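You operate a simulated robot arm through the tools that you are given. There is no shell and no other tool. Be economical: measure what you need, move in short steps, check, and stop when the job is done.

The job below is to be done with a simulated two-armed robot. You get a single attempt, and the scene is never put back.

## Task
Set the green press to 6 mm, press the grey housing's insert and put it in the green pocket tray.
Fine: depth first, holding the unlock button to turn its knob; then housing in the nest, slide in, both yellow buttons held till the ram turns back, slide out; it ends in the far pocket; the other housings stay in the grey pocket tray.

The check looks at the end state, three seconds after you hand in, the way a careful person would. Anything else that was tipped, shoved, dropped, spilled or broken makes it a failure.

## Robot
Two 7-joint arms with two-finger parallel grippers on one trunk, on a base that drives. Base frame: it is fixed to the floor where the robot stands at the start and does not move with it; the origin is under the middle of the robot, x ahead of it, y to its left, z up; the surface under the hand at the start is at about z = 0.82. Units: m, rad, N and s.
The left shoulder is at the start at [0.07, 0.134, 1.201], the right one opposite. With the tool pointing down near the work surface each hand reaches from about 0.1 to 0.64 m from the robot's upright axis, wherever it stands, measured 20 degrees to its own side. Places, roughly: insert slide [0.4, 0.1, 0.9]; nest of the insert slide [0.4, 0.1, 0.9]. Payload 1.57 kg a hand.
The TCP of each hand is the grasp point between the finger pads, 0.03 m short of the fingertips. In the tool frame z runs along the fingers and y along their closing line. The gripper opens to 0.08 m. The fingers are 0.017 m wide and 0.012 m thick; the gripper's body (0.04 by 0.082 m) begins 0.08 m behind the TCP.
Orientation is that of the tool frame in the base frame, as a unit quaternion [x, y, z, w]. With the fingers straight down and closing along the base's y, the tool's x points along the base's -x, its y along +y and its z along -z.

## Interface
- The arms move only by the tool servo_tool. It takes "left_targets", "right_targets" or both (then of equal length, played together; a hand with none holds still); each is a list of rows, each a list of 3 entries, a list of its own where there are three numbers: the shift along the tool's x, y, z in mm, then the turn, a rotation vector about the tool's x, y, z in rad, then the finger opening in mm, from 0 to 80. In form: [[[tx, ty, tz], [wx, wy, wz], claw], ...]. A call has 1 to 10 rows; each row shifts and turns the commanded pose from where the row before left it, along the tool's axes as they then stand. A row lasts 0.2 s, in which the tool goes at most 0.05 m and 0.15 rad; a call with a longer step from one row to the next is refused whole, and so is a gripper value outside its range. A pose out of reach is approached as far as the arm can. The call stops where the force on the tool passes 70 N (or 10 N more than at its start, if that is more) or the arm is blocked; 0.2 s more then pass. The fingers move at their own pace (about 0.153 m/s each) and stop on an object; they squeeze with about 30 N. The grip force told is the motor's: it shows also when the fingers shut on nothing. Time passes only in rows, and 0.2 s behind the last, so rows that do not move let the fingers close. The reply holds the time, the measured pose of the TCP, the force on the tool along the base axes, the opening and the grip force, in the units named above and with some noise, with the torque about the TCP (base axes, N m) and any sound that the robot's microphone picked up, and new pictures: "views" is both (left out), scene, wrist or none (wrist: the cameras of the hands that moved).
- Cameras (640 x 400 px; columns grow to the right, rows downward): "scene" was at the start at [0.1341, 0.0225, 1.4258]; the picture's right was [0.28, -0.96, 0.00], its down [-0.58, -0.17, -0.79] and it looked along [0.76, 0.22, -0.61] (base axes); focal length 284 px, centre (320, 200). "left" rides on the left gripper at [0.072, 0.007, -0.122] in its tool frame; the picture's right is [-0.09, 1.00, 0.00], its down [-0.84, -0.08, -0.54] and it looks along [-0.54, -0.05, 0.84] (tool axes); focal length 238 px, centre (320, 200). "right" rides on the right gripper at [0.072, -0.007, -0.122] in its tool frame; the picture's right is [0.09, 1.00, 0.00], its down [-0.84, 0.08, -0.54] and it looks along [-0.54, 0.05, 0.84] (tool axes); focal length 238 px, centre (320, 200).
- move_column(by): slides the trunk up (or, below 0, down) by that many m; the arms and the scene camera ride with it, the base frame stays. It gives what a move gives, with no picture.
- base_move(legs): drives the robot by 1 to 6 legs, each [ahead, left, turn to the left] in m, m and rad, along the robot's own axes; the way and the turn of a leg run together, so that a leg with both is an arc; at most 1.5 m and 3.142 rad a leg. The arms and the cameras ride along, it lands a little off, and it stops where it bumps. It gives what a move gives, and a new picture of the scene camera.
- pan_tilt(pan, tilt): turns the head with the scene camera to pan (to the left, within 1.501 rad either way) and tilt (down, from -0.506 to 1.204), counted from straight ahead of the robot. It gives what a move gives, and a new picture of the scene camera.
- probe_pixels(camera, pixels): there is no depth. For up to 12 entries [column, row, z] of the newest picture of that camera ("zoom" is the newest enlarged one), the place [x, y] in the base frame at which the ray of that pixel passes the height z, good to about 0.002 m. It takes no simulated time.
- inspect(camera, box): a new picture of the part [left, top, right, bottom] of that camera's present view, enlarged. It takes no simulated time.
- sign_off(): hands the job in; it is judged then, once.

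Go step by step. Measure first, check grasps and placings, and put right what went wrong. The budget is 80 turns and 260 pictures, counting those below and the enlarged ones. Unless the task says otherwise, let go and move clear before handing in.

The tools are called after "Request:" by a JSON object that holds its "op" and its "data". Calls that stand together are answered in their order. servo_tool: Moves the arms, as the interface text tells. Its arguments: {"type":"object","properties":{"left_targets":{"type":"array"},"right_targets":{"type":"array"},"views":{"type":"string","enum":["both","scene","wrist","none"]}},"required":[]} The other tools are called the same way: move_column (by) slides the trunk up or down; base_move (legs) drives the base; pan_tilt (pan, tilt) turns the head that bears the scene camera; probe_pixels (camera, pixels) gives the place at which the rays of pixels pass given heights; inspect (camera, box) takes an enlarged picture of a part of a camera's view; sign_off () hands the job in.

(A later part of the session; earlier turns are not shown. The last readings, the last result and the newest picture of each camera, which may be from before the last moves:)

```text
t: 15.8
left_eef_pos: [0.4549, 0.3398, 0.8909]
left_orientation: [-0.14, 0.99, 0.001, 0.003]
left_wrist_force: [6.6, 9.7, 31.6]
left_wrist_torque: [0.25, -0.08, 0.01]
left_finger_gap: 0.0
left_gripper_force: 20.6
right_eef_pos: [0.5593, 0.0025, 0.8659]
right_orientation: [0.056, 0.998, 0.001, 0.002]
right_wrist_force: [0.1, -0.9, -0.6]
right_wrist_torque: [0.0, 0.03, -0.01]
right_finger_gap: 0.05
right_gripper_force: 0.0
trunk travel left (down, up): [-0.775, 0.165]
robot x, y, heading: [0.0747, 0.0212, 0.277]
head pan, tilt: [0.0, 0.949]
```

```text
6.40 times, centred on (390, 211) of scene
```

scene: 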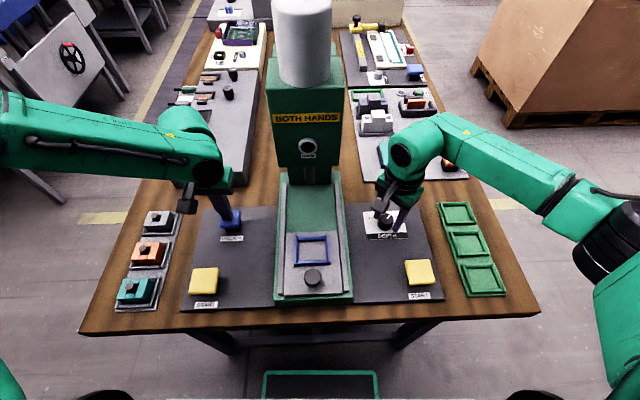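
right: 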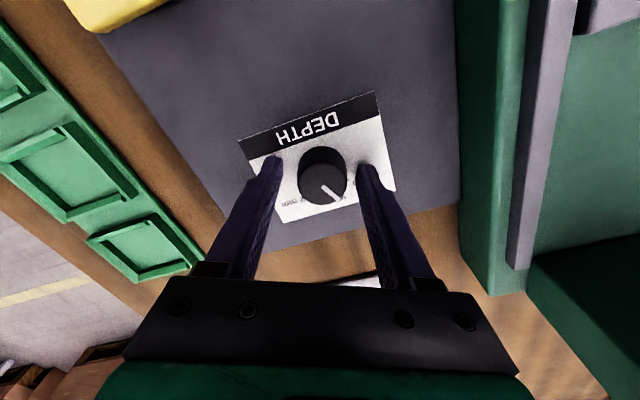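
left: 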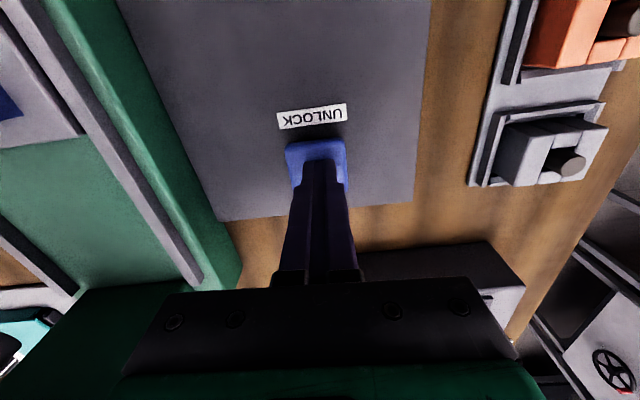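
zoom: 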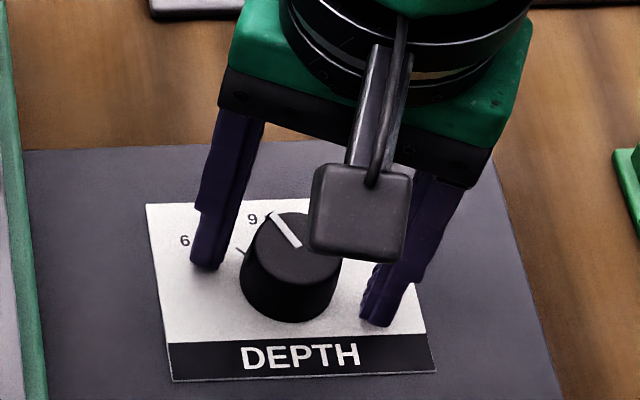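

Pointer sits between 9 and 6. I'll regrip and turn another 0.32 rad.

Request:
{"op": "servo_tool", "data": {"left_targets": [[[0, 0, 0], [0, 0, 0], 0], [[0, 0, 0], [0, 0, 0], 0], [[0, 0, 0], [0, 0, 0], 0], [[0, 0, 0], [0, 0, 0], 0], [[0, 0, 0], [0, 0, 0], 0], [[0, 0, 0], [0, 0, 0], 0], [[0, 0, 0], [0, 0, 0], 0]], "right_targets": [[[0, 0, 0], [0, 0, 0], 0], [[0, 0, 0], [0, 0, 0], 0], [[0, 0, 0], [0, 0, 0], 0], [[0, 0, 0], [0, 0, -0.11], 0], [[0, 0, 0], [0, 0, -0.11], 0], [[0, 0, 0], [0, 0, -0.1], 0], [[0, 0, 0], [0, 0, 0], 0]], "views": "none"}}

Request:
{"op": "inspect", "data": {"camera": "right", "box": [220, 80, 420, 205]}}

Request:
{"op": "inspect", "data": {"camera": "scene", "box": [340, 180, 440, 242]}}

```text
t: 17.4
left_eef_pos: [0.4554, 0.3397, 0.8911]
left_orientation: [-0.14, 0.99, -0.001, 0.003]
left_wrist_force: [1.2, -2.2, 38.8]
left_wrist_torque: [-0.08, 0.03, 0.14]
left_finger_gap: 0.0
left_gripper_force: 21.1
right_eef_pos: [0.5581, 0.0042, 0.8671]
right_orientation: [-0.106, 0.994, 0.001, 0.003]
right_wrist_force: [4.3, 20.1, -7.6]
right_wrist_torque: [0.64, -0.22, -0.73]
right_finger_gap: 0.0327
right_gripper_force: 41.4
trunk travel left (down, up): [-0.775, 0.165]
robot x, y, heading: [0.0744, 0.0249, 0.28]
head pan, tilt: [0.0, 0.949]
```

```text
3.20 times, centred on (320, 142) of right
```

zoom: 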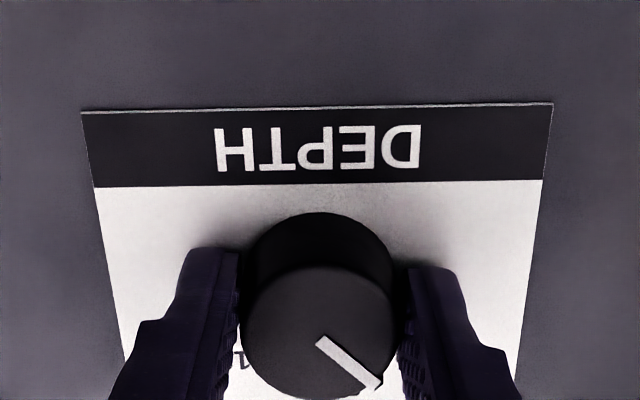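

```text
6.40 times, centred on (390, 211) of scene
```

zoom: 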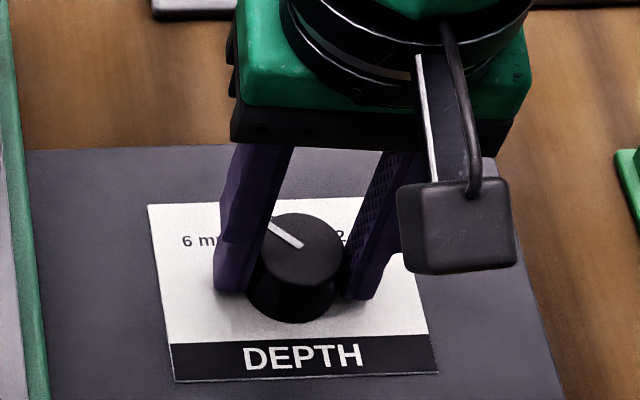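

The pointer is now ~44° left of the label's axis and torque about z rose (−0.73 Nm), i.e. the end at 6 mm. I'll release the knob, raise the right hand, then the unlock button.

Request:
{"op": "servo_tool", "data": {"left_targets": [[[0, 0, 0], [0, 0, 0], 0], [[0, 0, 0], [0, 0, 0], 0], [[0, 0, -5], [0, 0, 0], 0], [[0, 0, -30], [0, 0, 0], 0], [[0, 0, -35], [0, 0, 0], 0], [[0, 0, -35], [0, 0, 0], 0], [[0, 0, 0], [0, 0, 0], 0]], "right_targets": [[[0, 0, 0], [0, 0, 0], 60], [[0, 0, 0], [0, 0, 0], 60], [[0, 0, -10], [0, 0, 0], 60], [[0, 0, -30], [0, 0, 0], 60], [[0, 0, -40], [0, 0, 0], 80], [[0, 0, -40], [0, 0, 0], 80], [[0, 0, 0], [0, 0, 0], 80]], "views": "both"}}

Request:
{"op": "inspect", "data": {"camera": "right", "box": [270, 80, 370, 145]}}

Request:
{"op": "inspect", "data": {"camera": "scene", "box": [340, 180, 440, 242]}}

```text
t: 19.1
left_eef_pos: [0.4538, 0.3387, 0.9941]
left_orientation: [-0.14, 0.99, 0.0, 0.001]
left_wrist_force: [0.3, 0.0, -0.7]
left_wrist_torque: [-0.01, 0.0, 0.01]
left_finger_gap: 0.0001
left_gripper_force: 21.2
right_eef_pos: [0.5595, 0.0028, 0.9876]
right_orientation: [-0.105, 0.994, 0.0, 0.0]
right_wrist_force: [-0.3, -0.8, -0.6]
right_wrist_torque: [0.01, -0.03, -0.03]
right_finger_gap: 0.0801
right_gripper_force: 0.1
trunk travel left (down, up): [-0.775, 0.165]
robot x, y, heading: [0.071, 0.0218, 0.276]
head pan, tilt: [0.0, 0.949]
```

scene: 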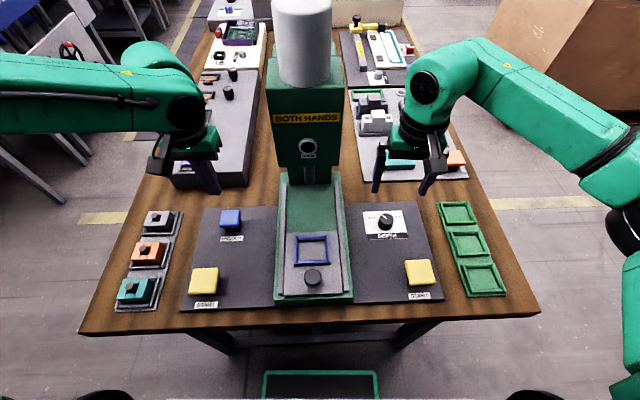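
right: 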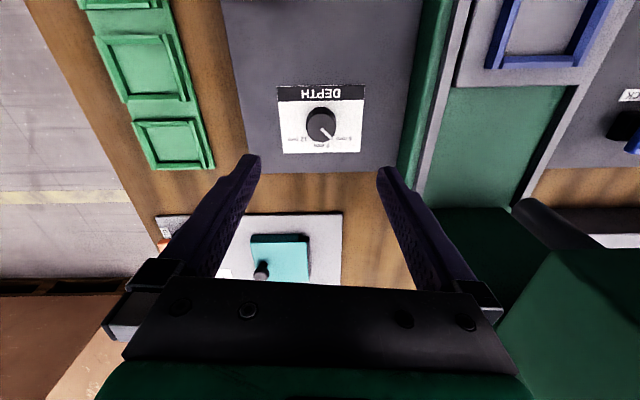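
left: 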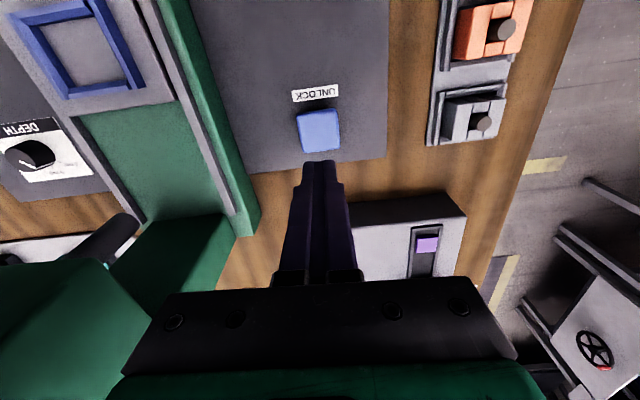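

```text
6.15 times, centred on (320, 112) of right
```

zoom: 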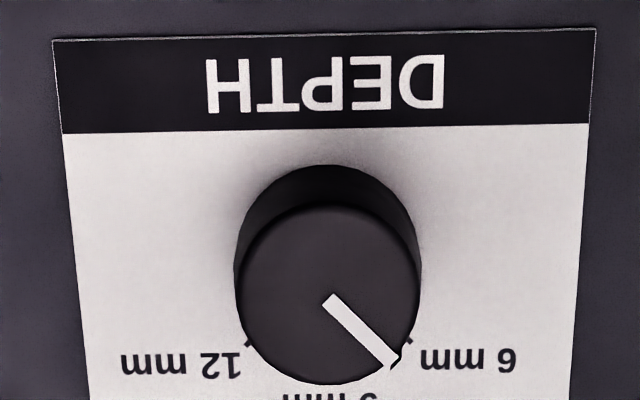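

```text
6.40 times, centred on (390, 211) of scene
```

zoom: 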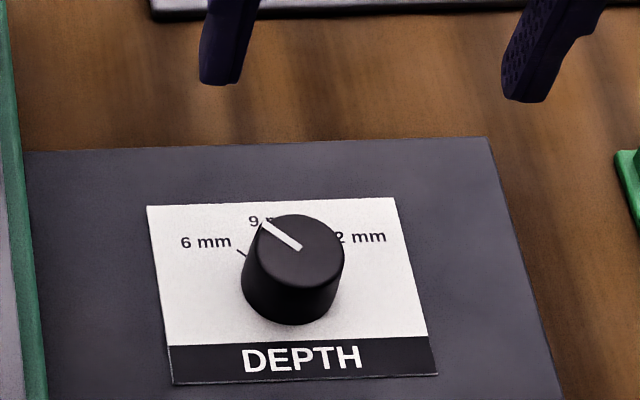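

The pointer clearly sits at 45° towards the 6 mm tick. Now the left hand goes over the grey housing at about (0.418,0.50), fingers open, to measure it.

Request:
{"op": "servo_tool", "data": {"left_targets": [[[-3, 42, 0], [0, 0, -0.03], 0], [[-3, 42, 0], [0, 0, 0], 40], [[-3, 42, 0], [0, 0, 0], 80], [[0, 38, 0], [0, 0, 0], 80], [[0, 0, 0], [0, 0, 0], 80]], "views": "both"}}

Request:
{"op": "inspect", "data": {"camera": "left", "box": [220, 30, 420, 170]}}

Request:
{"op": "inspect", "data": {"camera": "scene", "box": [110, 195, 200, 255]}}

```text
t: 20.2
left_eef_pos: [0.4145, 0.4975, 0.9923]
left_orientation: [-0.154, 0.988, 0.0, 0.001]
left_wrist_force: [0.4, 0.2, -1.0]
left_wrist_torque: [-0.01, 0.01, -0.02]
left_finger_gap: 0.0799
left_gripper_force: 0.0
right_eef_pos: [0.5604, 0.0017, 0.987]
right_orientation: [-0.104, 0.995, 0.001, 0.0]
right_wrist_force: [-0.8, 0.1, -1.1]
right_wrist_torque: [0.0, -0.01, 0.02]
right_finger_gap: 0.0802
right_gripper_force: 0.0
trunk travel left (down, up): [-0.775, 0.165]
robot x, y, heading: [0.0773, 0.0227, 0.276]
head pan, tilt: [0.0, 0.949]
```

scene: 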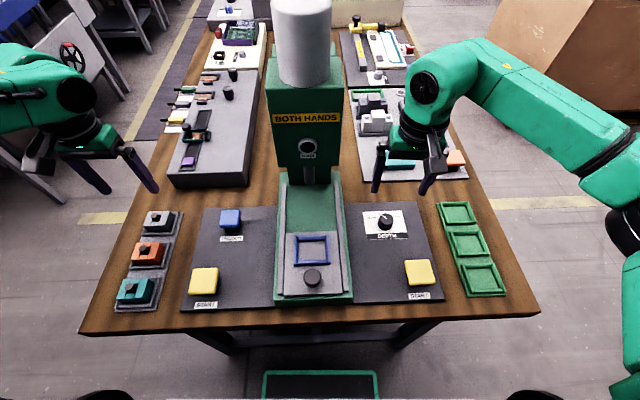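
left: 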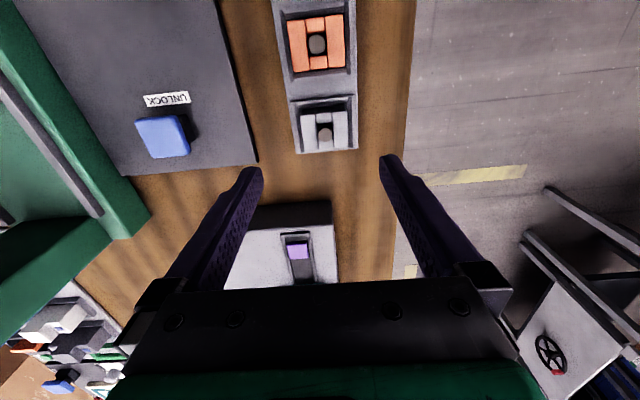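

```text
2.86 times, centred on (320, 100) of left
```

zoom: 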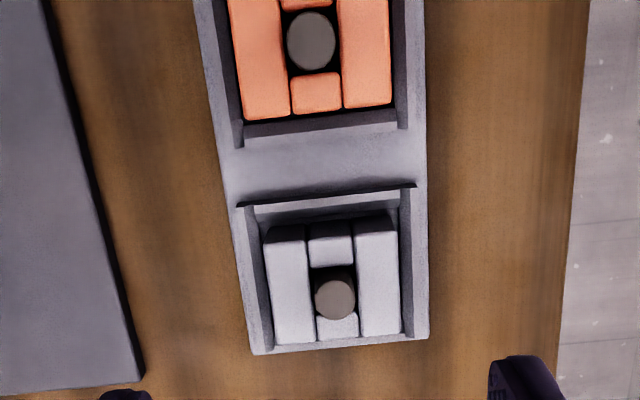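

```text
6.67 times, centred on (155, 225) of scene
```

zoom: 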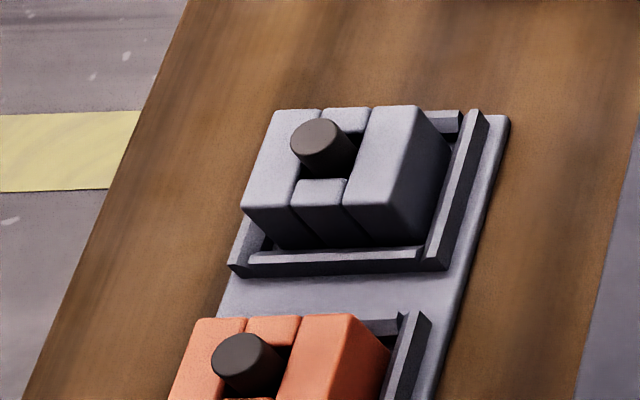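

I'll probe the housing: walls' outer edges and corners, insert top, in both the left wrist and the scene view.

Request:
{"op": "probe_pixels", "data": {"camera": "left", "pixels": [[325.2, 133.9, 0.86], [325.2, 133.9, 0.88], [301, 110, 0.86], [347, 107, 0.86], [348, 146, 0.86], [305, 149, 0.86], [301, 110, 0.87], [348, 146, 0.87], [293, 102, 0.83], [356, 97, 0.83], [358, 147, 0.83], [298, 153, 0.83]]}}

Request:
{"op": "probe_pixels", "data": {"camera": "scene", "pixels": [[155.3, 216.3, 0.86], [155.3, 216.3, 0.88], [143.5, 225.8, 0.86], [158.5, 226, 0.86], [174.5, 226, 0.83], [169.3, 211, 0.86], [143.5, 225.8, 0.87], [158.5, 226, 0.87], [169.3, 211, 0.87]]}}

```text
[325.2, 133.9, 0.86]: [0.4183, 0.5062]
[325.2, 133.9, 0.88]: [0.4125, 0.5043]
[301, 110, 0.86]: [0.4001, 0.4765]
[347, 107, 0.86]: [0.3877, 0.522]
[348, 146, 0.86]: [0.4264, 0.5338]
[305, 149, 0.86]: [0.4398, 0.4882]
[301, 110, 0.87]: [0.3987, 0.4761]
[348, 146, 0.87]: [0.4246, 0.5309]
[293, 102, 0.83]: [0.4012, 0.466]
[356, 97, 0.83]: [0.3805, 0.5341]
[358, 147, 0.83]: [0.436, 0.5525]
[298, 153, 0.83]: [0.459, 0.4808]
```

```text
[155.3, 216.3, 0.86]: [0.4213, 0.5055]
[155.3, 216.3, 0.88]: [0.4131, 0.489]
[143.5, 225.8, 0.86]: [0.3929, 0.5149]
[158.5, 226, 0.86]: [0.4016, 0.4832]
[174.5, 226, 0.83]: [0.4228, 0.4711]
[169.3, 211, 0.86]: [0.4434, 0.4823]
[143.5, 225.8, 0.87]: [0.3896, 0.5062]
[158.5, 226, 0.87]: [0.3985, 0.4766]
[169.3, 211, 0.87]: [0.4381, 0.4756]
```

The housing's centre is about (0.4135,0.505), top z≈0.858, 47 mm wide, aligned at ~0.30 rad. I'll descend to TCP z≈0.872 with the fingers open, without closing yet.

Request:
{"op": "servo_tool", "data": {"left_targets": [[[-1, 7, 20], [0, 0, 0.01], 80], [[0, 0, 40], [0, 0, 0], 80], [[0, 0, 35], [0, 0, 0], 80], [[0, 0, 15], [0, 0, 0], 80], [[0, 0, 8], [0, 0, 0], 75], [[0, 0, 0], [0, 0, 0], 70]], "views": "wrist"}}

Request:
{"op": "inspect", "data": {"camera": "left", "box": [220, 80, 420, 205]}}

Request:
{"op": "inspect", "data": {"camera": "scene", "box": [110, 175, 210, 240]}}

```text
t: 21.6
left_eef_pos: [0.4146, 0.5079, 0.8749]
left_orientation: [-0.15, 0.989, 0.0, 0.001]
left_wrist_force: [0.1, -0.5, -0.1]
left_wrist_torque: [0.0, -0.02, 0.0]
left_finger_gap: 0.0703
left_gripper_force: 0.1
right_eef_pos: [0.5598, 0.0027, 0.9865]
right_orientation: [-0.105, 0.995, 0.0, 0.0]
right_wrist_force: [-0.4, 0.8, 0.0]
right_wrist_torque: [0.04, -0.01, -0.02]
right_finger_gap: 0.0801
right_gripper_force: 0.0
trunk travel left (down, up): [-0.775, 0.165]
robot x, y, heading: [0.0741, 0.0199, 0.275]
head pan, tilt: [0.0, 0.949]
```

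left: 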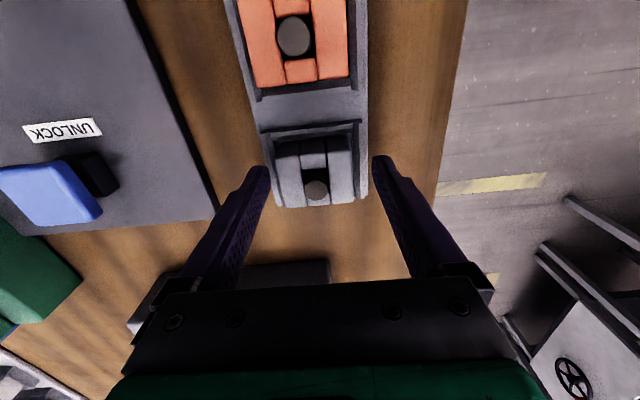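

```text
3.20 times, centred on (320, 142) of left
```

zoom: 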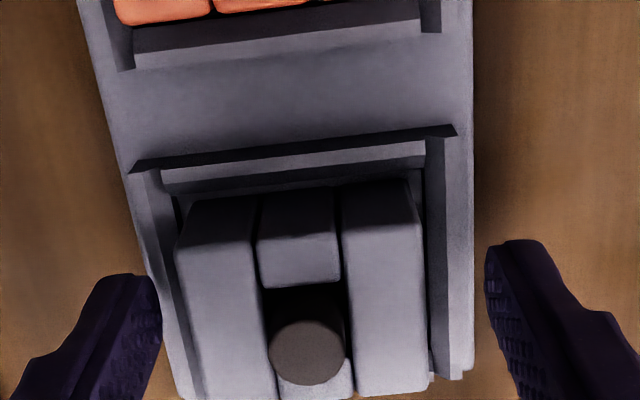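

```text
6.15 times, centred on (160, 208) of scene
```

zoom: 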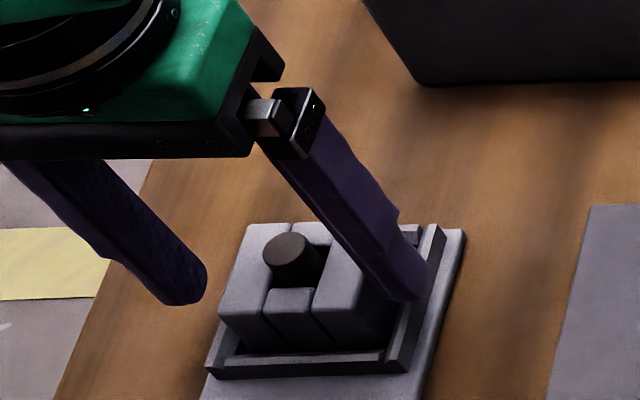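

The housing sits about 3.5 mm toward −y of the finger centre (zoom centre x≈311 vs 325). I'll correct, lower 4 mm and close.

Request:
{"op": "servo_tool", "data": {"left_targets": [[[0, -3.5, 4], [0, 0, 0], 70], [[0, 0, 0], [0, 0, 0], 60], [[0, 0, 0], [0, 0, 0], 50], [[0, 0, 0], [0, 0, 0], 30], [[0, 0, 0], [0, 0, 0], 30], [[0, 0, 0], [0, 0, 0], 30]], "views": "wrist"}}

Request:
{"op": "inspect", "data": {"camera": "left", "box": [220, 80, 420, 205]}}

Request:
{"op": "inspect", "data": {"camera": "scene", "box": [110, 175, 210, 240]}}

```text
t: 23.1
left_eef_pos: [0.4156, 0.5035, 0.8701]
left_orientation: [-0.149, 0.989, 0.0, 0.002]
left_wrist_force: [-0.2, 0.0, 0.9]
left_wrist_torque: [0.01, -0.05, 0.01]
left_finger_gap: 0.049
left_gripper_force: 29.7
right_eef_pos: [0.5611, 0.002, 0.987]
right_orientation: [-0.105, 0.994, 0.001, -0.001]
right_wrist_force: [-0.4, -0.4, 0.3]
right_wrist_torque: [0.0, -0.01, 0.01]
right_finger_gap: 0.08
right_gripper_force: 0.1
trunk travel left (down, up): [-0.775, 0.165]
robot x, y, heading: [0.0737, 0.0189, 0.28]
head pan, tilt: [0.0, 0.949]
```

left: 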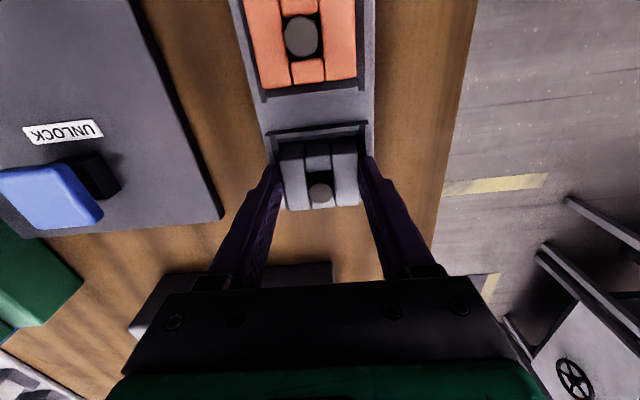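

```text
3.20 times, centred on (320, 142) of left
```

zoom: 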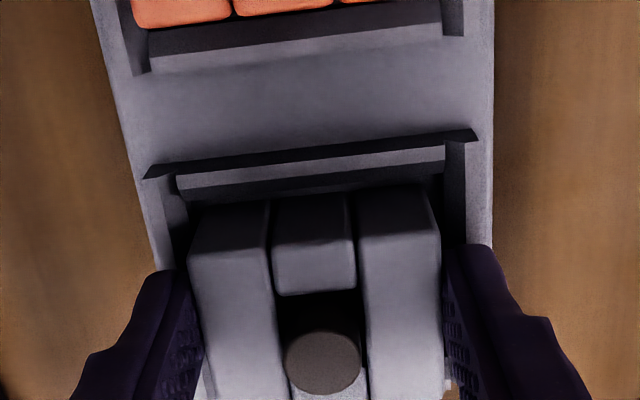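

```text
6.15 times, centred on (160, 208) of scene
```

zoom: 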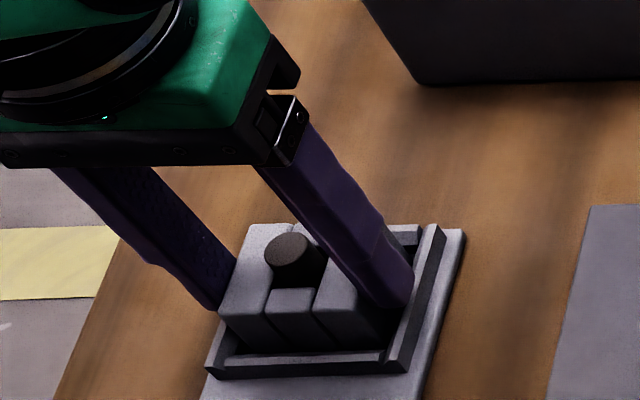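

Gripped firmly (49 mm gap, 29.7 N). I'll lift 100 mm and carry it toward the nest, stopping ~75 mm short on the left to look.

Request:
{"op": "servo_tool", "data": {"left_targets": [[[0, 0, -10], [0, 0, 0], 30], [[0, 0, -30], [0, 0, 0], 30], [[0, 0, -30], [0, 0, 0], 30], [[0, 0, -30], [0, 0, 0], 30], [[7, -38, 0], [0, 0, 0], 30], [[8, -42, 0], [0, 0, 0], 30], [[8, -42, 0], [0, 0, 0], 30], [[8, -42, 0], [0, 0, 0], 30], [[8, -42, 0], [0, 0, 0], 30], [[8, -42, 0], [0, 0, 0], 30]], "views": "both"}}

Request:
{"op": "inspect", "data": {"camera": "right", "box": [440, 0, 640, 125]}}

Request:
{"op": "inspect", "data": {"camera": "scene", "box": [240, 180, 380, 310]}}

```text
t: 25.2
left_eef_pos: [0.445, 0.2497, 0.9702]
left_orientation: [-0.15, 0.989, 0.001, 0.0]
left_wrist_force: [1.0, 1.1, -0.6]
left_wrist_torque: [0.0, 0.01, 0.01]
left_finger_gap: 0.0492
left_gripper_force: 29.5
right_eef_pos: [0.56, 0.0008, 0.9867]
right_orientation: [-0.105, 0.994, 0.001, 0.001]
right_wrist_force: [-0.5, 0.4, 0.0]
right_wrist_torque: [-0.01, 0.05, 0.01]
right_finger_gap: 0.0802
right_gripper_force: 0.2
trunk travel left (down, up): [-0.775, 0.165]
robot x, y, heading: [0.0743, 0.0212, 0.281]
head pan, tilt: [0.0, 0.949]
```

scene: 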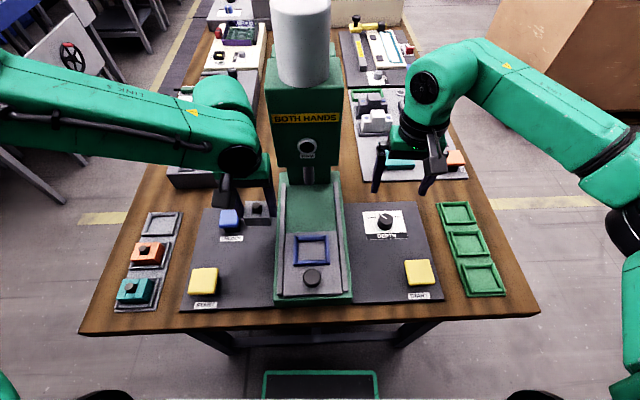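
left: 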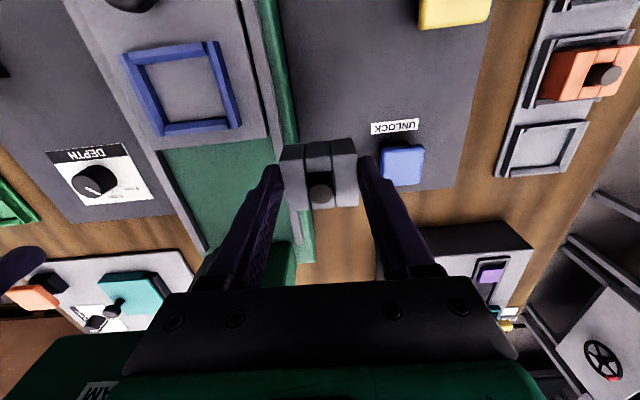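

```text
3.20 times, centred on (540, 62) of right
```

zoom: 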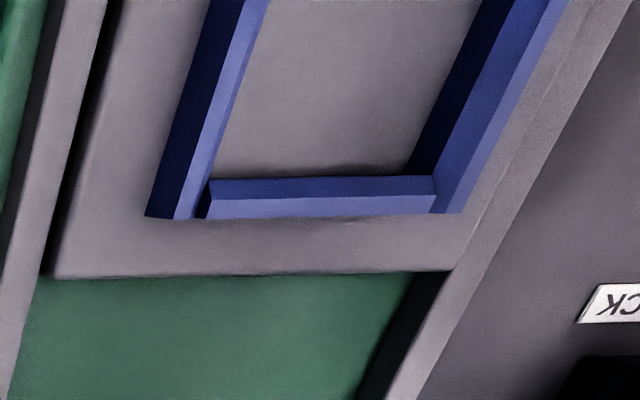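

```text
3.08 times, centred on (310, 245) of scene
```

zoom: 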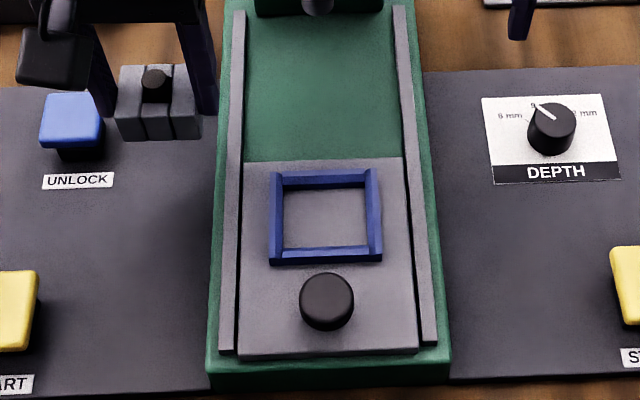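

I'll triangulate the nest: inner corners in the left image (145,62),(208,56),(229,122),(165,124) and the frame in the scene.

Request:
{"op": "inspect", "data": {"camera": "left", "box": [90, 20, 270, 150]}}

Request:
{"op": "inspect", "data": {"camera": "scene", "box": [280, 222, 345, 300]}}

Request:
{"op": "inspect", "data": {"camera": "left", "box": [250, 120, 400, 220]}}

```text
3.08 times, centred on (180, 85) of left
```

zoom: 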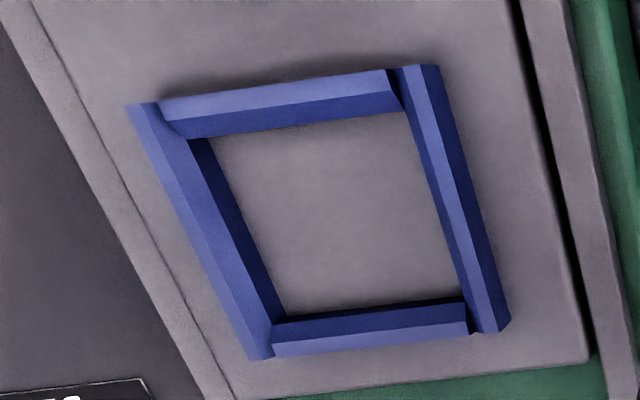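

```text
5.13 times, centred on (312, 261) of scene
```

zoom: 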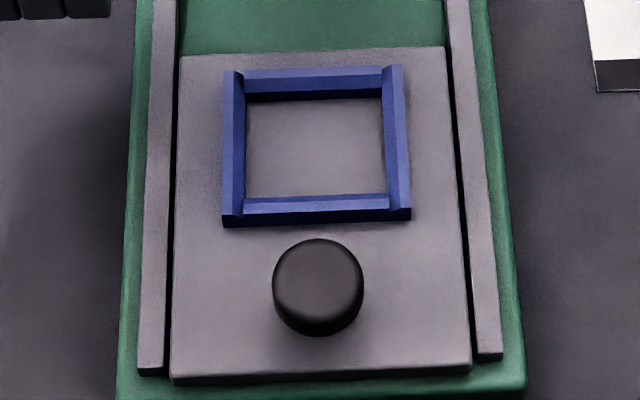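

```text
4.00 times, centred on (325, 170) of left
```

zoom: 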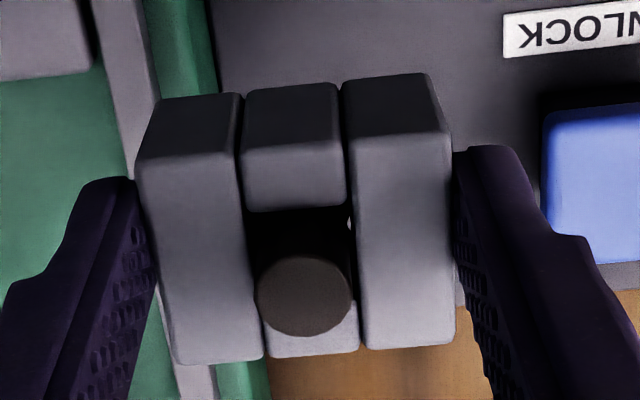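

Request:
{"op": "probe_pixels", "data": {"camera": "left", "pixels": [[121.6, 53.5, 0.85], [121.6, 53.5, 0.87], [218, 41.5, 0.85], [218, 41.5, 0.87], [241, 124.6, 0.85], [241, 124.6, 0.87], [158.9, 136.3, 0.85], [158.9, 136.3, 0.87], [142.7, 65.5, 0.85], [208.6, 56.4, 0.85], [227, 116.8, 0.85], [168.6, 123.3, 0.85]]}}

Request:
{"op": "probe_pixels", "data": {"camera": "scene", "pixels": [[293.5, 236, 0.85], [293.5, 236, 0.87], [328, 234.7, 0.85], [328, 234.7, 0.87], [329.7, 263, 0.85], [329.7, 263, 0.87], [292.9, 264.5, 0.85], [292.9, 264.5, 0.87], [297.6, 240.9, 0.85], [324.3, 240.9, 0.85], [324.9, 259.6, 0.85], [297.6, 260.4, 0.85]]}}

Request:
{"op": "probe_pixels", "data": {"camera": "zoom", "pixels": [[137, 160, 0.959], [448, 130, 0.959], [455, 340, 0.959], [180, 360, 0.959], [305, 295, 0.961]]}}

```text
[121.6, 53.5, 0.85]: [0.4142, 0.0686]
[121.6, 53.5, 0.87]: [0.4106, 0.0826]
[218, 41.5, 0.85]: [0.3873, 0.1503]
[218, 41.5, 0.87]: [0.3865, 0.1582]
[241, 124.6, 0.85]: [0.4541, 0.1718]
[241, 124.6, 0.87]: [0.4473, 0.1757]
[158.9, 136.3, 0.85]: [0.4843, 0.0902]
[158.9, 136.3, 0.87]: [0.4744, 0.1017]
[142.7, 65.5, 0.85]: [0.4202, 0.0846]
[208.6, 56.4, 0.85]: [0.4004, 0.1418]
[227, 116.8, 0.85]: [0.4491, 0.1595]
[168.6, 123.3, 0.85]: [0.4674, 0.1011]
```

```text
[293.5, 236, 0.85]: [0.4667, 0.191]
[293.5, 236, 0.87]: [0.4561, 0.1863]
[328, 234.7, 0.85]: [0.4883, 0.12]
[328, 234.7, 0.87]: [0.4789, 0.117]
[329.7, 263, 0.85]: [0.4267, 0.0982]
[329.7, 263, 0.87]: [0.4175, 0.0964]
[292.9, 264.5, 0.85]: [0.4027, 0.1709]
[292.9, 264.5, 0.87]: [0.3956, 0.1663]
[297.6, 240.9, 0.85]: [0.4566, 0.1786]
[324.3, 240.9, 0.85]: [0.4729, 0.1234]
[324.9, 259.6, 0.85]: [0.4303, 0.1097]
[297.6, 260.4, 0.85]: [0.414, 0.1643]
```

```text
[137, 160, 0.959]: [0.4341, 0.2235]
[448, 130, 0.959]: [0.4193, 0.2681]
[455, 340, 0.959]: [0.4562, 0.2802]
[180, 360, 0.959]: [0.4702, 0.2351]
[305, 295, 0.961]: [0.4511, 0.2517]
```

Triangulated: nest centre ≈ (0.4265,0.138), frame top z≈0.889, aligned at ~0.30 rad; the housing is centred in the hand. I'll bring it over the nest at TCP z≈0.948 and check alignment.

Request:
{"op": "servo_tool", "data": {"left_targets": [[[13, -34, 0], [0, 0, 0], 30], [[20, -34, 0], [0, 0, 0], 30], [[18, -33, 0], [0, 0, 0], 30], [[0, 0, 12], [0, 0, 0], 30], [[0, 0, 10], [0, 0, 0], 30], [[0, 0, 0], [0, 0, 0], 30]], "views": "both"}}

Request:
{"op": "inspect", "data": {"camera": "left", "box": [220, 90, 420, 215]}}

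Request:
{"op": "inspect", "data": {"camera": "scene", "box": [270, 205, 360, 300]}}

Request:
{"op": "inspect", "data": {"camera": "right", "box": [440, 0, 640, 125]}}

```text
t: 26.6
left_eef_pos: [0.408, 0.1698, 0.9593]
left_orientation: [-0.149, 0.989, 0.0, 0.001]
left_wrist_force: [-0.1, -0.3, 0.2]
left_wrist_torque: [0.01, -0.01, -0.01]
left_finger_gap: 0.0492
left_gripper_force: 30.3
left hand out of reach, approached as far as the arm can: row 3, 4, 5
right_eef_pos: [0.56, 0.002, 0.9867]
right_orientation: [-0.104, 0.995, 0.0, 0.0]
right_wrist_force: [-0.1, 0.0, -0.1]
right_wrist_torque: [0.03, -0.05, 0.03]
right_finger_gap: 0.0798
right_gripper_force: 0.1
trunk travel left (down, up): [-0.775, 0.165]
robot x, y, heading: [0.0733, 0.0172, 0.276]
head pan, tilt: [0.0, 0.949]
```

scene: 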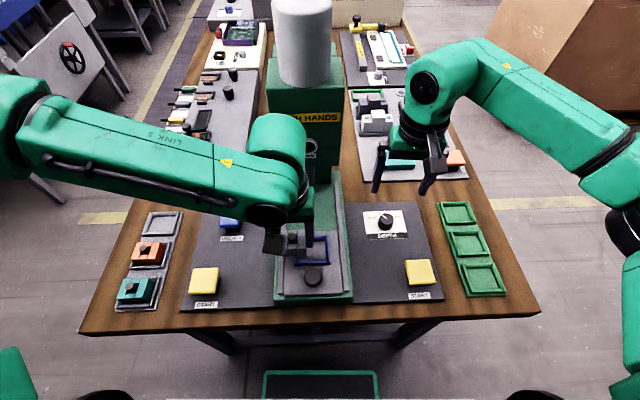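
left: 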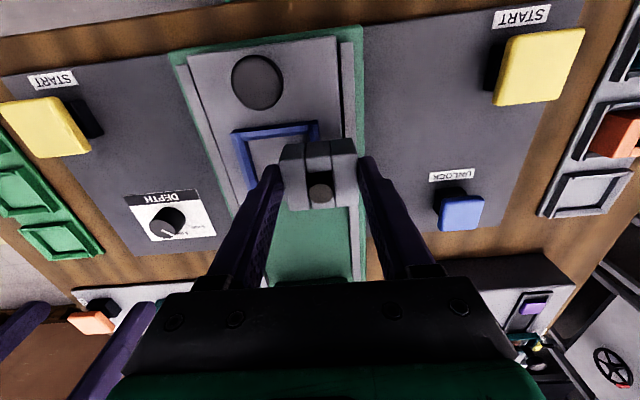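

```text
3.20 times, centred on (320, 152) of left
```

zoom: 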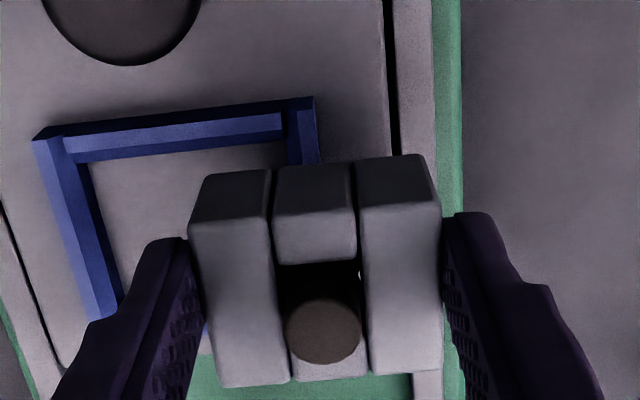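

```text
4.21 times, centred on (315, 252) of scene
```

zoom: 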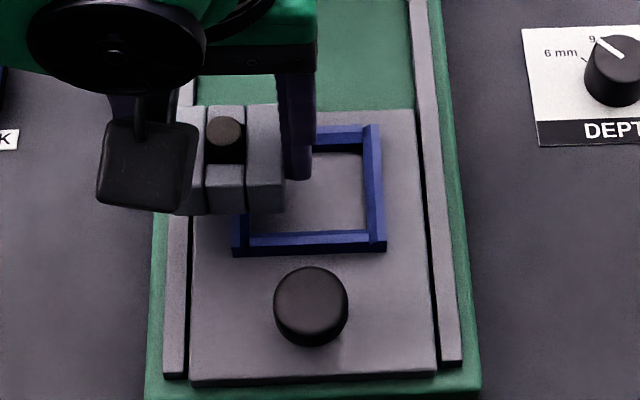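

```text
3.20 times, centred on (540, 62) of right
```

zoom: 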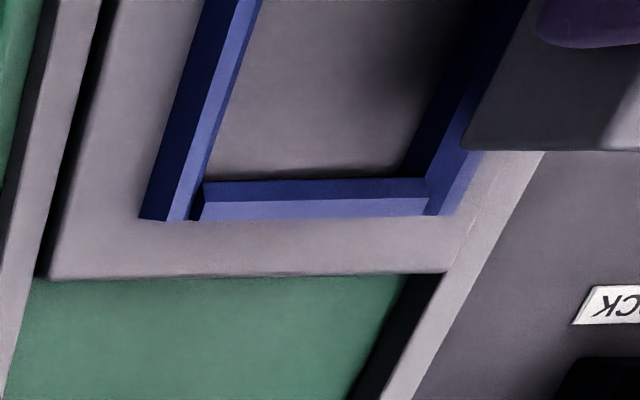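

The left hand can't reach across the midline (stuck at (0.408,0.170)). I'll move it back left and up, then shift the base 0.09 m to the right so the nest lies on the left hand's side.

Request:
{"op": "servo_tool", "data": {"left_targets": [[[-5, 40, -15], [0, 0, 0], 30], [[-5, 40, 0], [0, 0, 0], 30], [[0, 20, 0], [0, 0, 0], 30]], "right_targets": [[[0, 0, -15], [0, 0, 0], 60], [[0, 0, 0], [0, 0, 0], 40], [[0, 0, 0], [0, 0, 0], 20]], "views": "none"}}

Request:
{"op": "base_move", "data": {"legs": [[0, -0.09, 0.025]]}}

```text
t: 27.4
left_eef_pos: [0.3866, 0.2675, 0.9747]
left_orientation: [-0.15, 0.989, 0.001, 0.001]
left_wrist_force: [-0.6, -0.8, -1.6]
left_wrist_torque: [0.03, -0.01, 0.0]
left_finger_gap: 0.049
left_gripper_force: 30.1
right_eef_pos: [0.5606, 0.0019, 1.0018]
right_orientation: [-0.105, 0.994, 0.0, -0.001]
right_wrist_force: [-0.1, -0.2, -0.2]
right_wrist_torque: [-0.02, 0.01, -0.01]
right_finger_gap: 0.0201
right_gripper_force: 0.0
trunk travel left (down, up): [-0.775, 0.165]
robot x, y, heading: [0.0754, 0.0214, 0.279]
head pan, tilt: [0.0, 0.949]
```

```text
t: 28.6
left_eef_pos: [0.4069, 0.1897, 0.9744]
left_orientation: [-0.162, 0.987, -0.001, 0.001]
left_wrist_force: [0.4, 0.6, -0.6]
left_wrist_torque: [0.01, -0.01, 0.0]
left_finger_gap: 0.0487
left_gripper_force: 29.4
right_eef_pos: [0.586, -0.0707, 1.0018]
right_orientation: [-0.117, 0.993, 0.0, 0.001]
right_wrist_force: [-0.3, 0.0, 0.5]
right_wrist_torque: [0.0, -0.01, -0.01]
right_finger_gap: 0.0198
right_gripper_force: 0.1
trunk travel left (down, up): [-0.775, 0.165]
robot x, y, heading: [0.0995, -0.0665, 0.307]
head pan, tilt: [0.0, 0.949]
```

scene: 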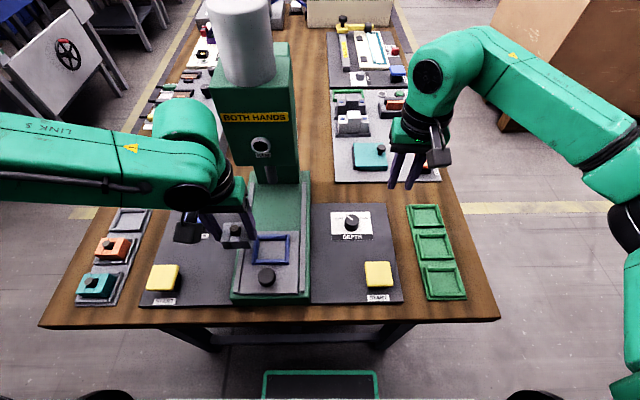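

The base now squares with the bench. I'll move the left hand over the nest at (0.4265,0.138), z≈0.95, with a 0.02 rad yaw trim.

Request:
{"op": "servo_tool", "data": {"left_targets": [[[-1, -28, 0], [0, 0, 0.02], 30], [[-1, -27, 0], [0, 0, 0], 30], [[0, 0, 12], [0, 0, 0], 30], [[0, 0, 12], [0, 0, 0], 30], [[0, 0, 0], [0, 0, 0], 30]], "views": "both"}}

Request:
{"op": "inspect", "data": {"camera": "left", "box": [220, 90, 420, 215]}}

Request:
{"op": "inspect", "data": {"camera": "scene", "box": [220, 205, 320, 300]}}

```text
t: 29.8
left_eef_pos: [0.4256, 0.1358, 0.9497]
left_orientation: [-0.151, 0.989, 0.0, 0.001]
left_wrist_force: [0.2, -0.1, -1.1]
left_wrist_torque: [0.01, 0.01, 0.0]
left_finger_gap: 0.0491
left_gripper_force: 30.0
right_eef_pos: [0.5867, -0.0733, 1.0014]
right_orientation: [-0.117, 0.993, 0.001, 0.001]
right_wrist_force: [0.1, -0.1, 0.0]
right_wrist_torque: [-0.01, -0.02, -0.02]
right_finger_gap: 0.0201
right_gripper_force: 0.0
trunk travel left (down, up): [-0.775, 0.165]
robot x, y, heading: [0.1011, -0.0654, 0.301]
head pan, tilt: [0.0, 0.949]
```

scene: 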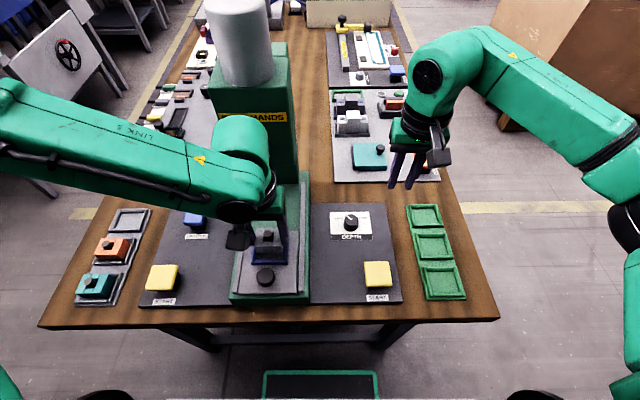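
left: 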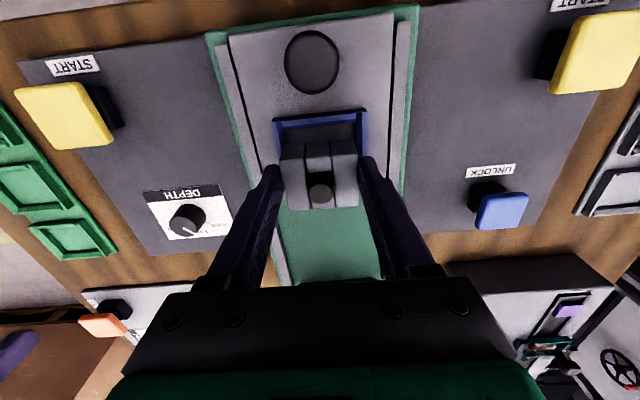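

```text
3.20 times, centred on (320, 152) of left
```

zoom: 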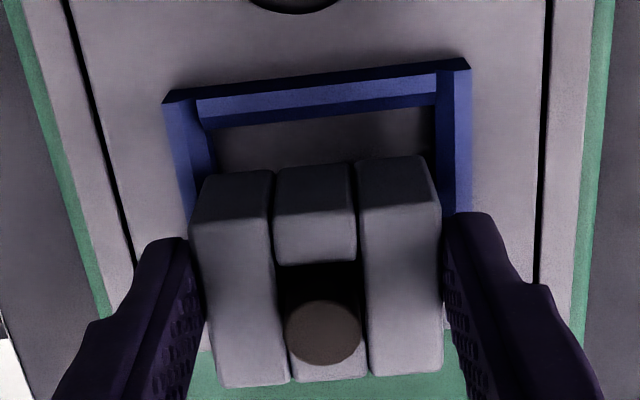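

```text
4.21 times, centred on (270, 252) of scene
```

zoom: 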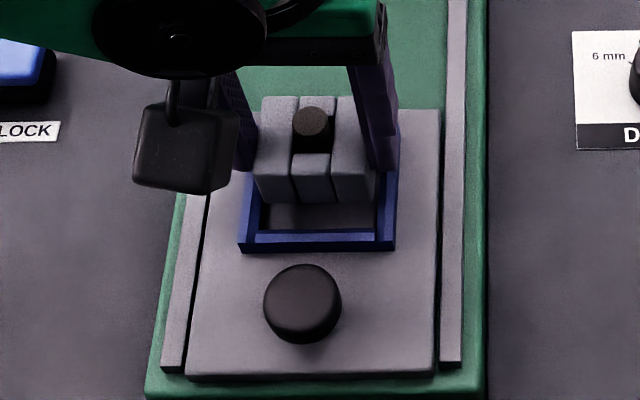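

The nest frame seems turned ~0.02–0.03 rad counter-clockwise relative to the hand. I'll probe frame and housing corners from this close view.

Request:
{"op": "inspect", "data": {"camera": "left", "box": [250, 100, 390, 185]}}

Request:
{"op": "probe_pixels", "data": {"camera": "left", "pixels": [[271.2, 121.5, 0.889], [366.7, 108.5, 0.889], [271.2, 121.5, 0.88], [366.7, 108.5, 0.88], [281, 145.5, 0.938], [354, 139, 0.938], [290, 211, 0.938], [358.5, 206.5, 0.938]]}}

Request:
{"op": "probe_pixels", "data": {"camera": "scene", "pixels": [[251, 262, 0.889], [287.6, 261.5, 0.889], [287.6, 261.5, 0.88], [255.3, 254.5, 0.889]]}}

```text
4.57 times, centred on (320, 142) of left
```

zoom: 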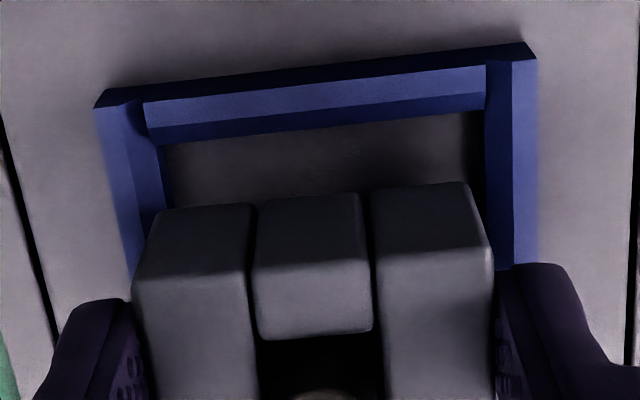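

```text
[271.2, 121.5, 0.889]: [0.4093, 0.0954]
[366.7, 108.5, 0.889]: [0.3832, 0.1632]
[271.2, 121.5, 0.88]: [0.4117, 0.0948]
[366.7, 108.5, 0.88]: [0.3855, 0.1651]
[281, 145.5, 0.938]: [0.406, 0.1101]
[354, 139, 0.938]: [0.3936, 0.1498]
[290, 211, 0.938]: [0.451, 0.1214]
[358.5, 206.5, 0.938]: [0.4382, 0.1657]
```

```text
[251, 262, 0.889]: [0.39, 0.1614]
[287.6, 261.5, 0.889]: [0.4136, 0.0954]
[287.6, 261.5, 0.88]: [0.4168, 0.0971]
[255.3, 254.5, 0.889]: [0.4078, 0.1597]
```

I'll trim: 2 mm ahead, 2 mm to +y, 0.028 rad counter-clockwise, and lower to z≈0.936, still just above the frame.

Request:
{"op": "servo_tool", "data": {"left_targets": [[[-2, 2, 0], [0, 0, -0.028], 30], [[0, 0, 7], [0, 0, 0], 30], [[0, 0, 6], [0, 0, 0], 30], [[0, 0, 0], [0, 0, 0], 30]], "views": "wrist"}}

Request:
{"op": "inspect", "data": {"camera": "left", "box": [250, 100, 390, 185]}}

Request:
{"op": "inspect", "data": {"camera": "scene", "box": [235, 215, 305, 275]}}

```text
t: 30.8
left_eef_pos: [0.4268, 0.1382, 0.9372]
left_orientation: [-0.166, 0.986, 0.0, 0.002]
left_wrist_force: [-0.8, 4.3, 20.3]
left_wrist_torque: [0.18, -0.58, 0.11]
left_finger_gap: 0.0494
left_gripper_force: 29.4
right_eef_pos: [0.5853, -0.0722, 1.0023]
right_orientation: [-0.118, 0.993, 0.001, 0.001]
right_wrist_force: [-0.2, 0.0, -0.5]
right_wrist_torque: [0.02, 0.02, -0.01]
right_finger_gap: 0.0202
right_gripper_force: 0.0
trunk travel left (down, up): [-0.775, 0.165]
robot x, y, heading: [0.1009, -0.0643, 0.302]
head pan, tilt: [0.0, 0.949]
```

left: 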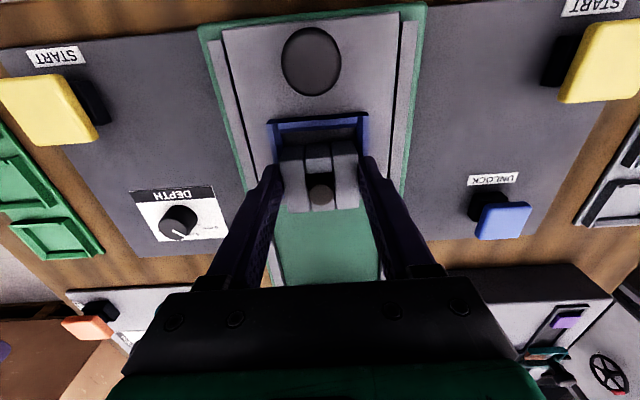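

```text
4.57 times, centred on (320, 142) of left
```

zoom: 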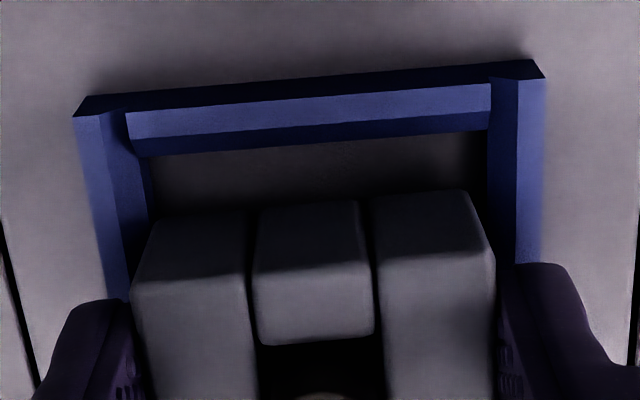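

```text
6.67 times, centred on (270, 245) of scene
```

zoom: 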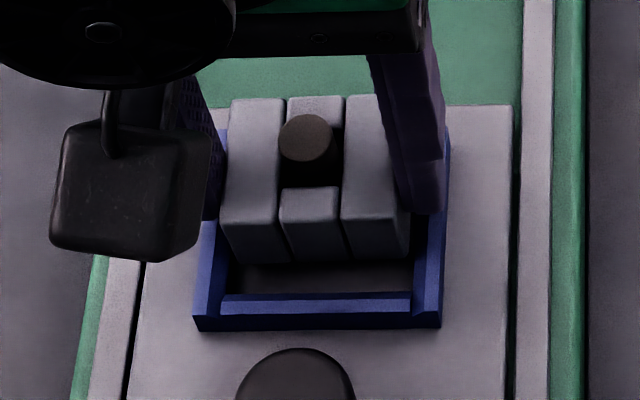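

Contact at 20 N with the housing sitting on the far wall: the near gap is ~10 mm (scene rows 262–295 of the zoom), so it is too far ahead. I'll measure the gap.

Request:
{"op": "probe_pixels", "data": {"camera": "left", "pixels": [[320, 145.3, 0.893], [320, 131, 0.885], [320, 126.5, 0.889], [320, 121, 0.889], [320, 156, 0.925]]}}

Request:
{"op": "probe_pixels", "data": {"camera": "scene", "pixels": [[269, 254.3, 0.893], [269, 259.1, 0.889], [269, 262, 0.889], [269, 247, 0.925], [269, 230, 0.925]]}}

```text
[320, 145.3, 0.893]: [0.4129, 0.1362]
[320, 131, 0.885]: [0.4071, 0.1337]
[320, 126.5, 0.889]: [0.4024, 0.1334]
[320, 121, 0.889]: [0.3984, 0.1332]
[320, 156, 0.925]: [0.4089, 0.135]
```

```text
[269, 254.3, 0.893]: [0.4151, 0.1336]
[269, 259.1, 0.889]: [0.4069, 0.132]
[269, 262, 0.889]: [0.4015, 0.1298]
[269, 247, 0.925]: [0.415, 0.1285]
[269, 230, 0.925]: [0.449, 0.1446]
```

The near gap is ~8.5 mm, so I'll lift 4 mm, move back 5.5 mm and lower again in small steps.

Request:
{"op": "servo_tool", "data": {"left_targets": [[[0, 0, -5], [0, 0, 0], 30], [[5.5, 0, 0], [0, 0, 0], 30], [[0, 0, 5], [0, 0, 0], 30], [[0, 0, 3], [0, 0, 0], 30], [[0, 0, 3], [0, 0, 0], 30], [[0, 0, 0], [0, 0, 0], 30]], "views": "none"}}

Request:
{"op": "inspect", "data": {"camera": "left", "box": [250, 100, 390, 185]}}

Request:
{"op": "inspect", "data": {"camera": "scene", "box": [235, 215, 305, 275]}}

```text
t: 32.2
left_eef_pos: [0.4226, 0.1367, 0.9312]
left_orientation: [-0.166, 0.986, 0.0, 0.001]
left_wrist_force: [0.4, 0.2, -1.1]
left_wrist_torque: [-0.01, 0.02, 0.02]
left_finger_gap: 0.0491
left_gripper_force: 30.4
right_eef_pos: [0.5862, -0.0723, 1.001]
right_orientation: [-0.117, 0.993, 0.001, 0.0]
right_wrist_force: [-0.8, 0.5, -0.7]
right_wrist_torque: [-0.01, 0.0, 0.04]
right_finger_gap: 0.0202
right_gripper_force: 0.0
trunk travel left (down, up): [-0.775, 0.165]
robot x, y, heading: [0.1029, -0.0649, 0.303]
head pan, tilt: [0.0, 0.949]
```

```text
4.57 times, centred on (320, 142) of left
```

zoom: 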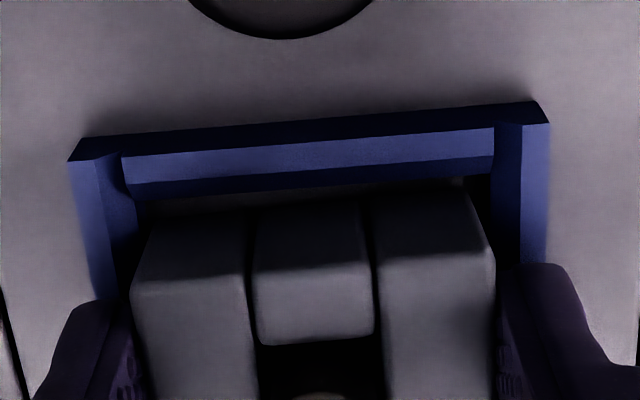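

```text
6.67 times, centred on (270, 245) of scene
```

zoom: 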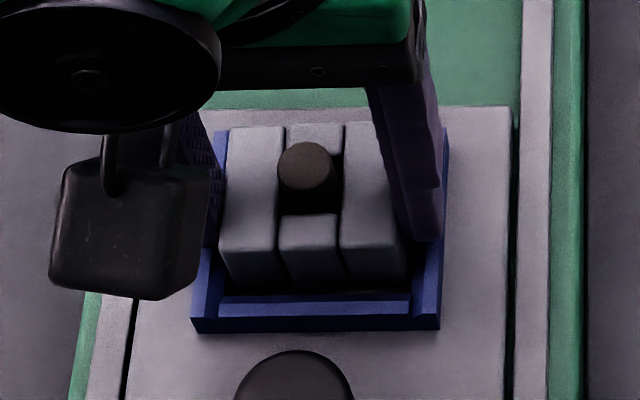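

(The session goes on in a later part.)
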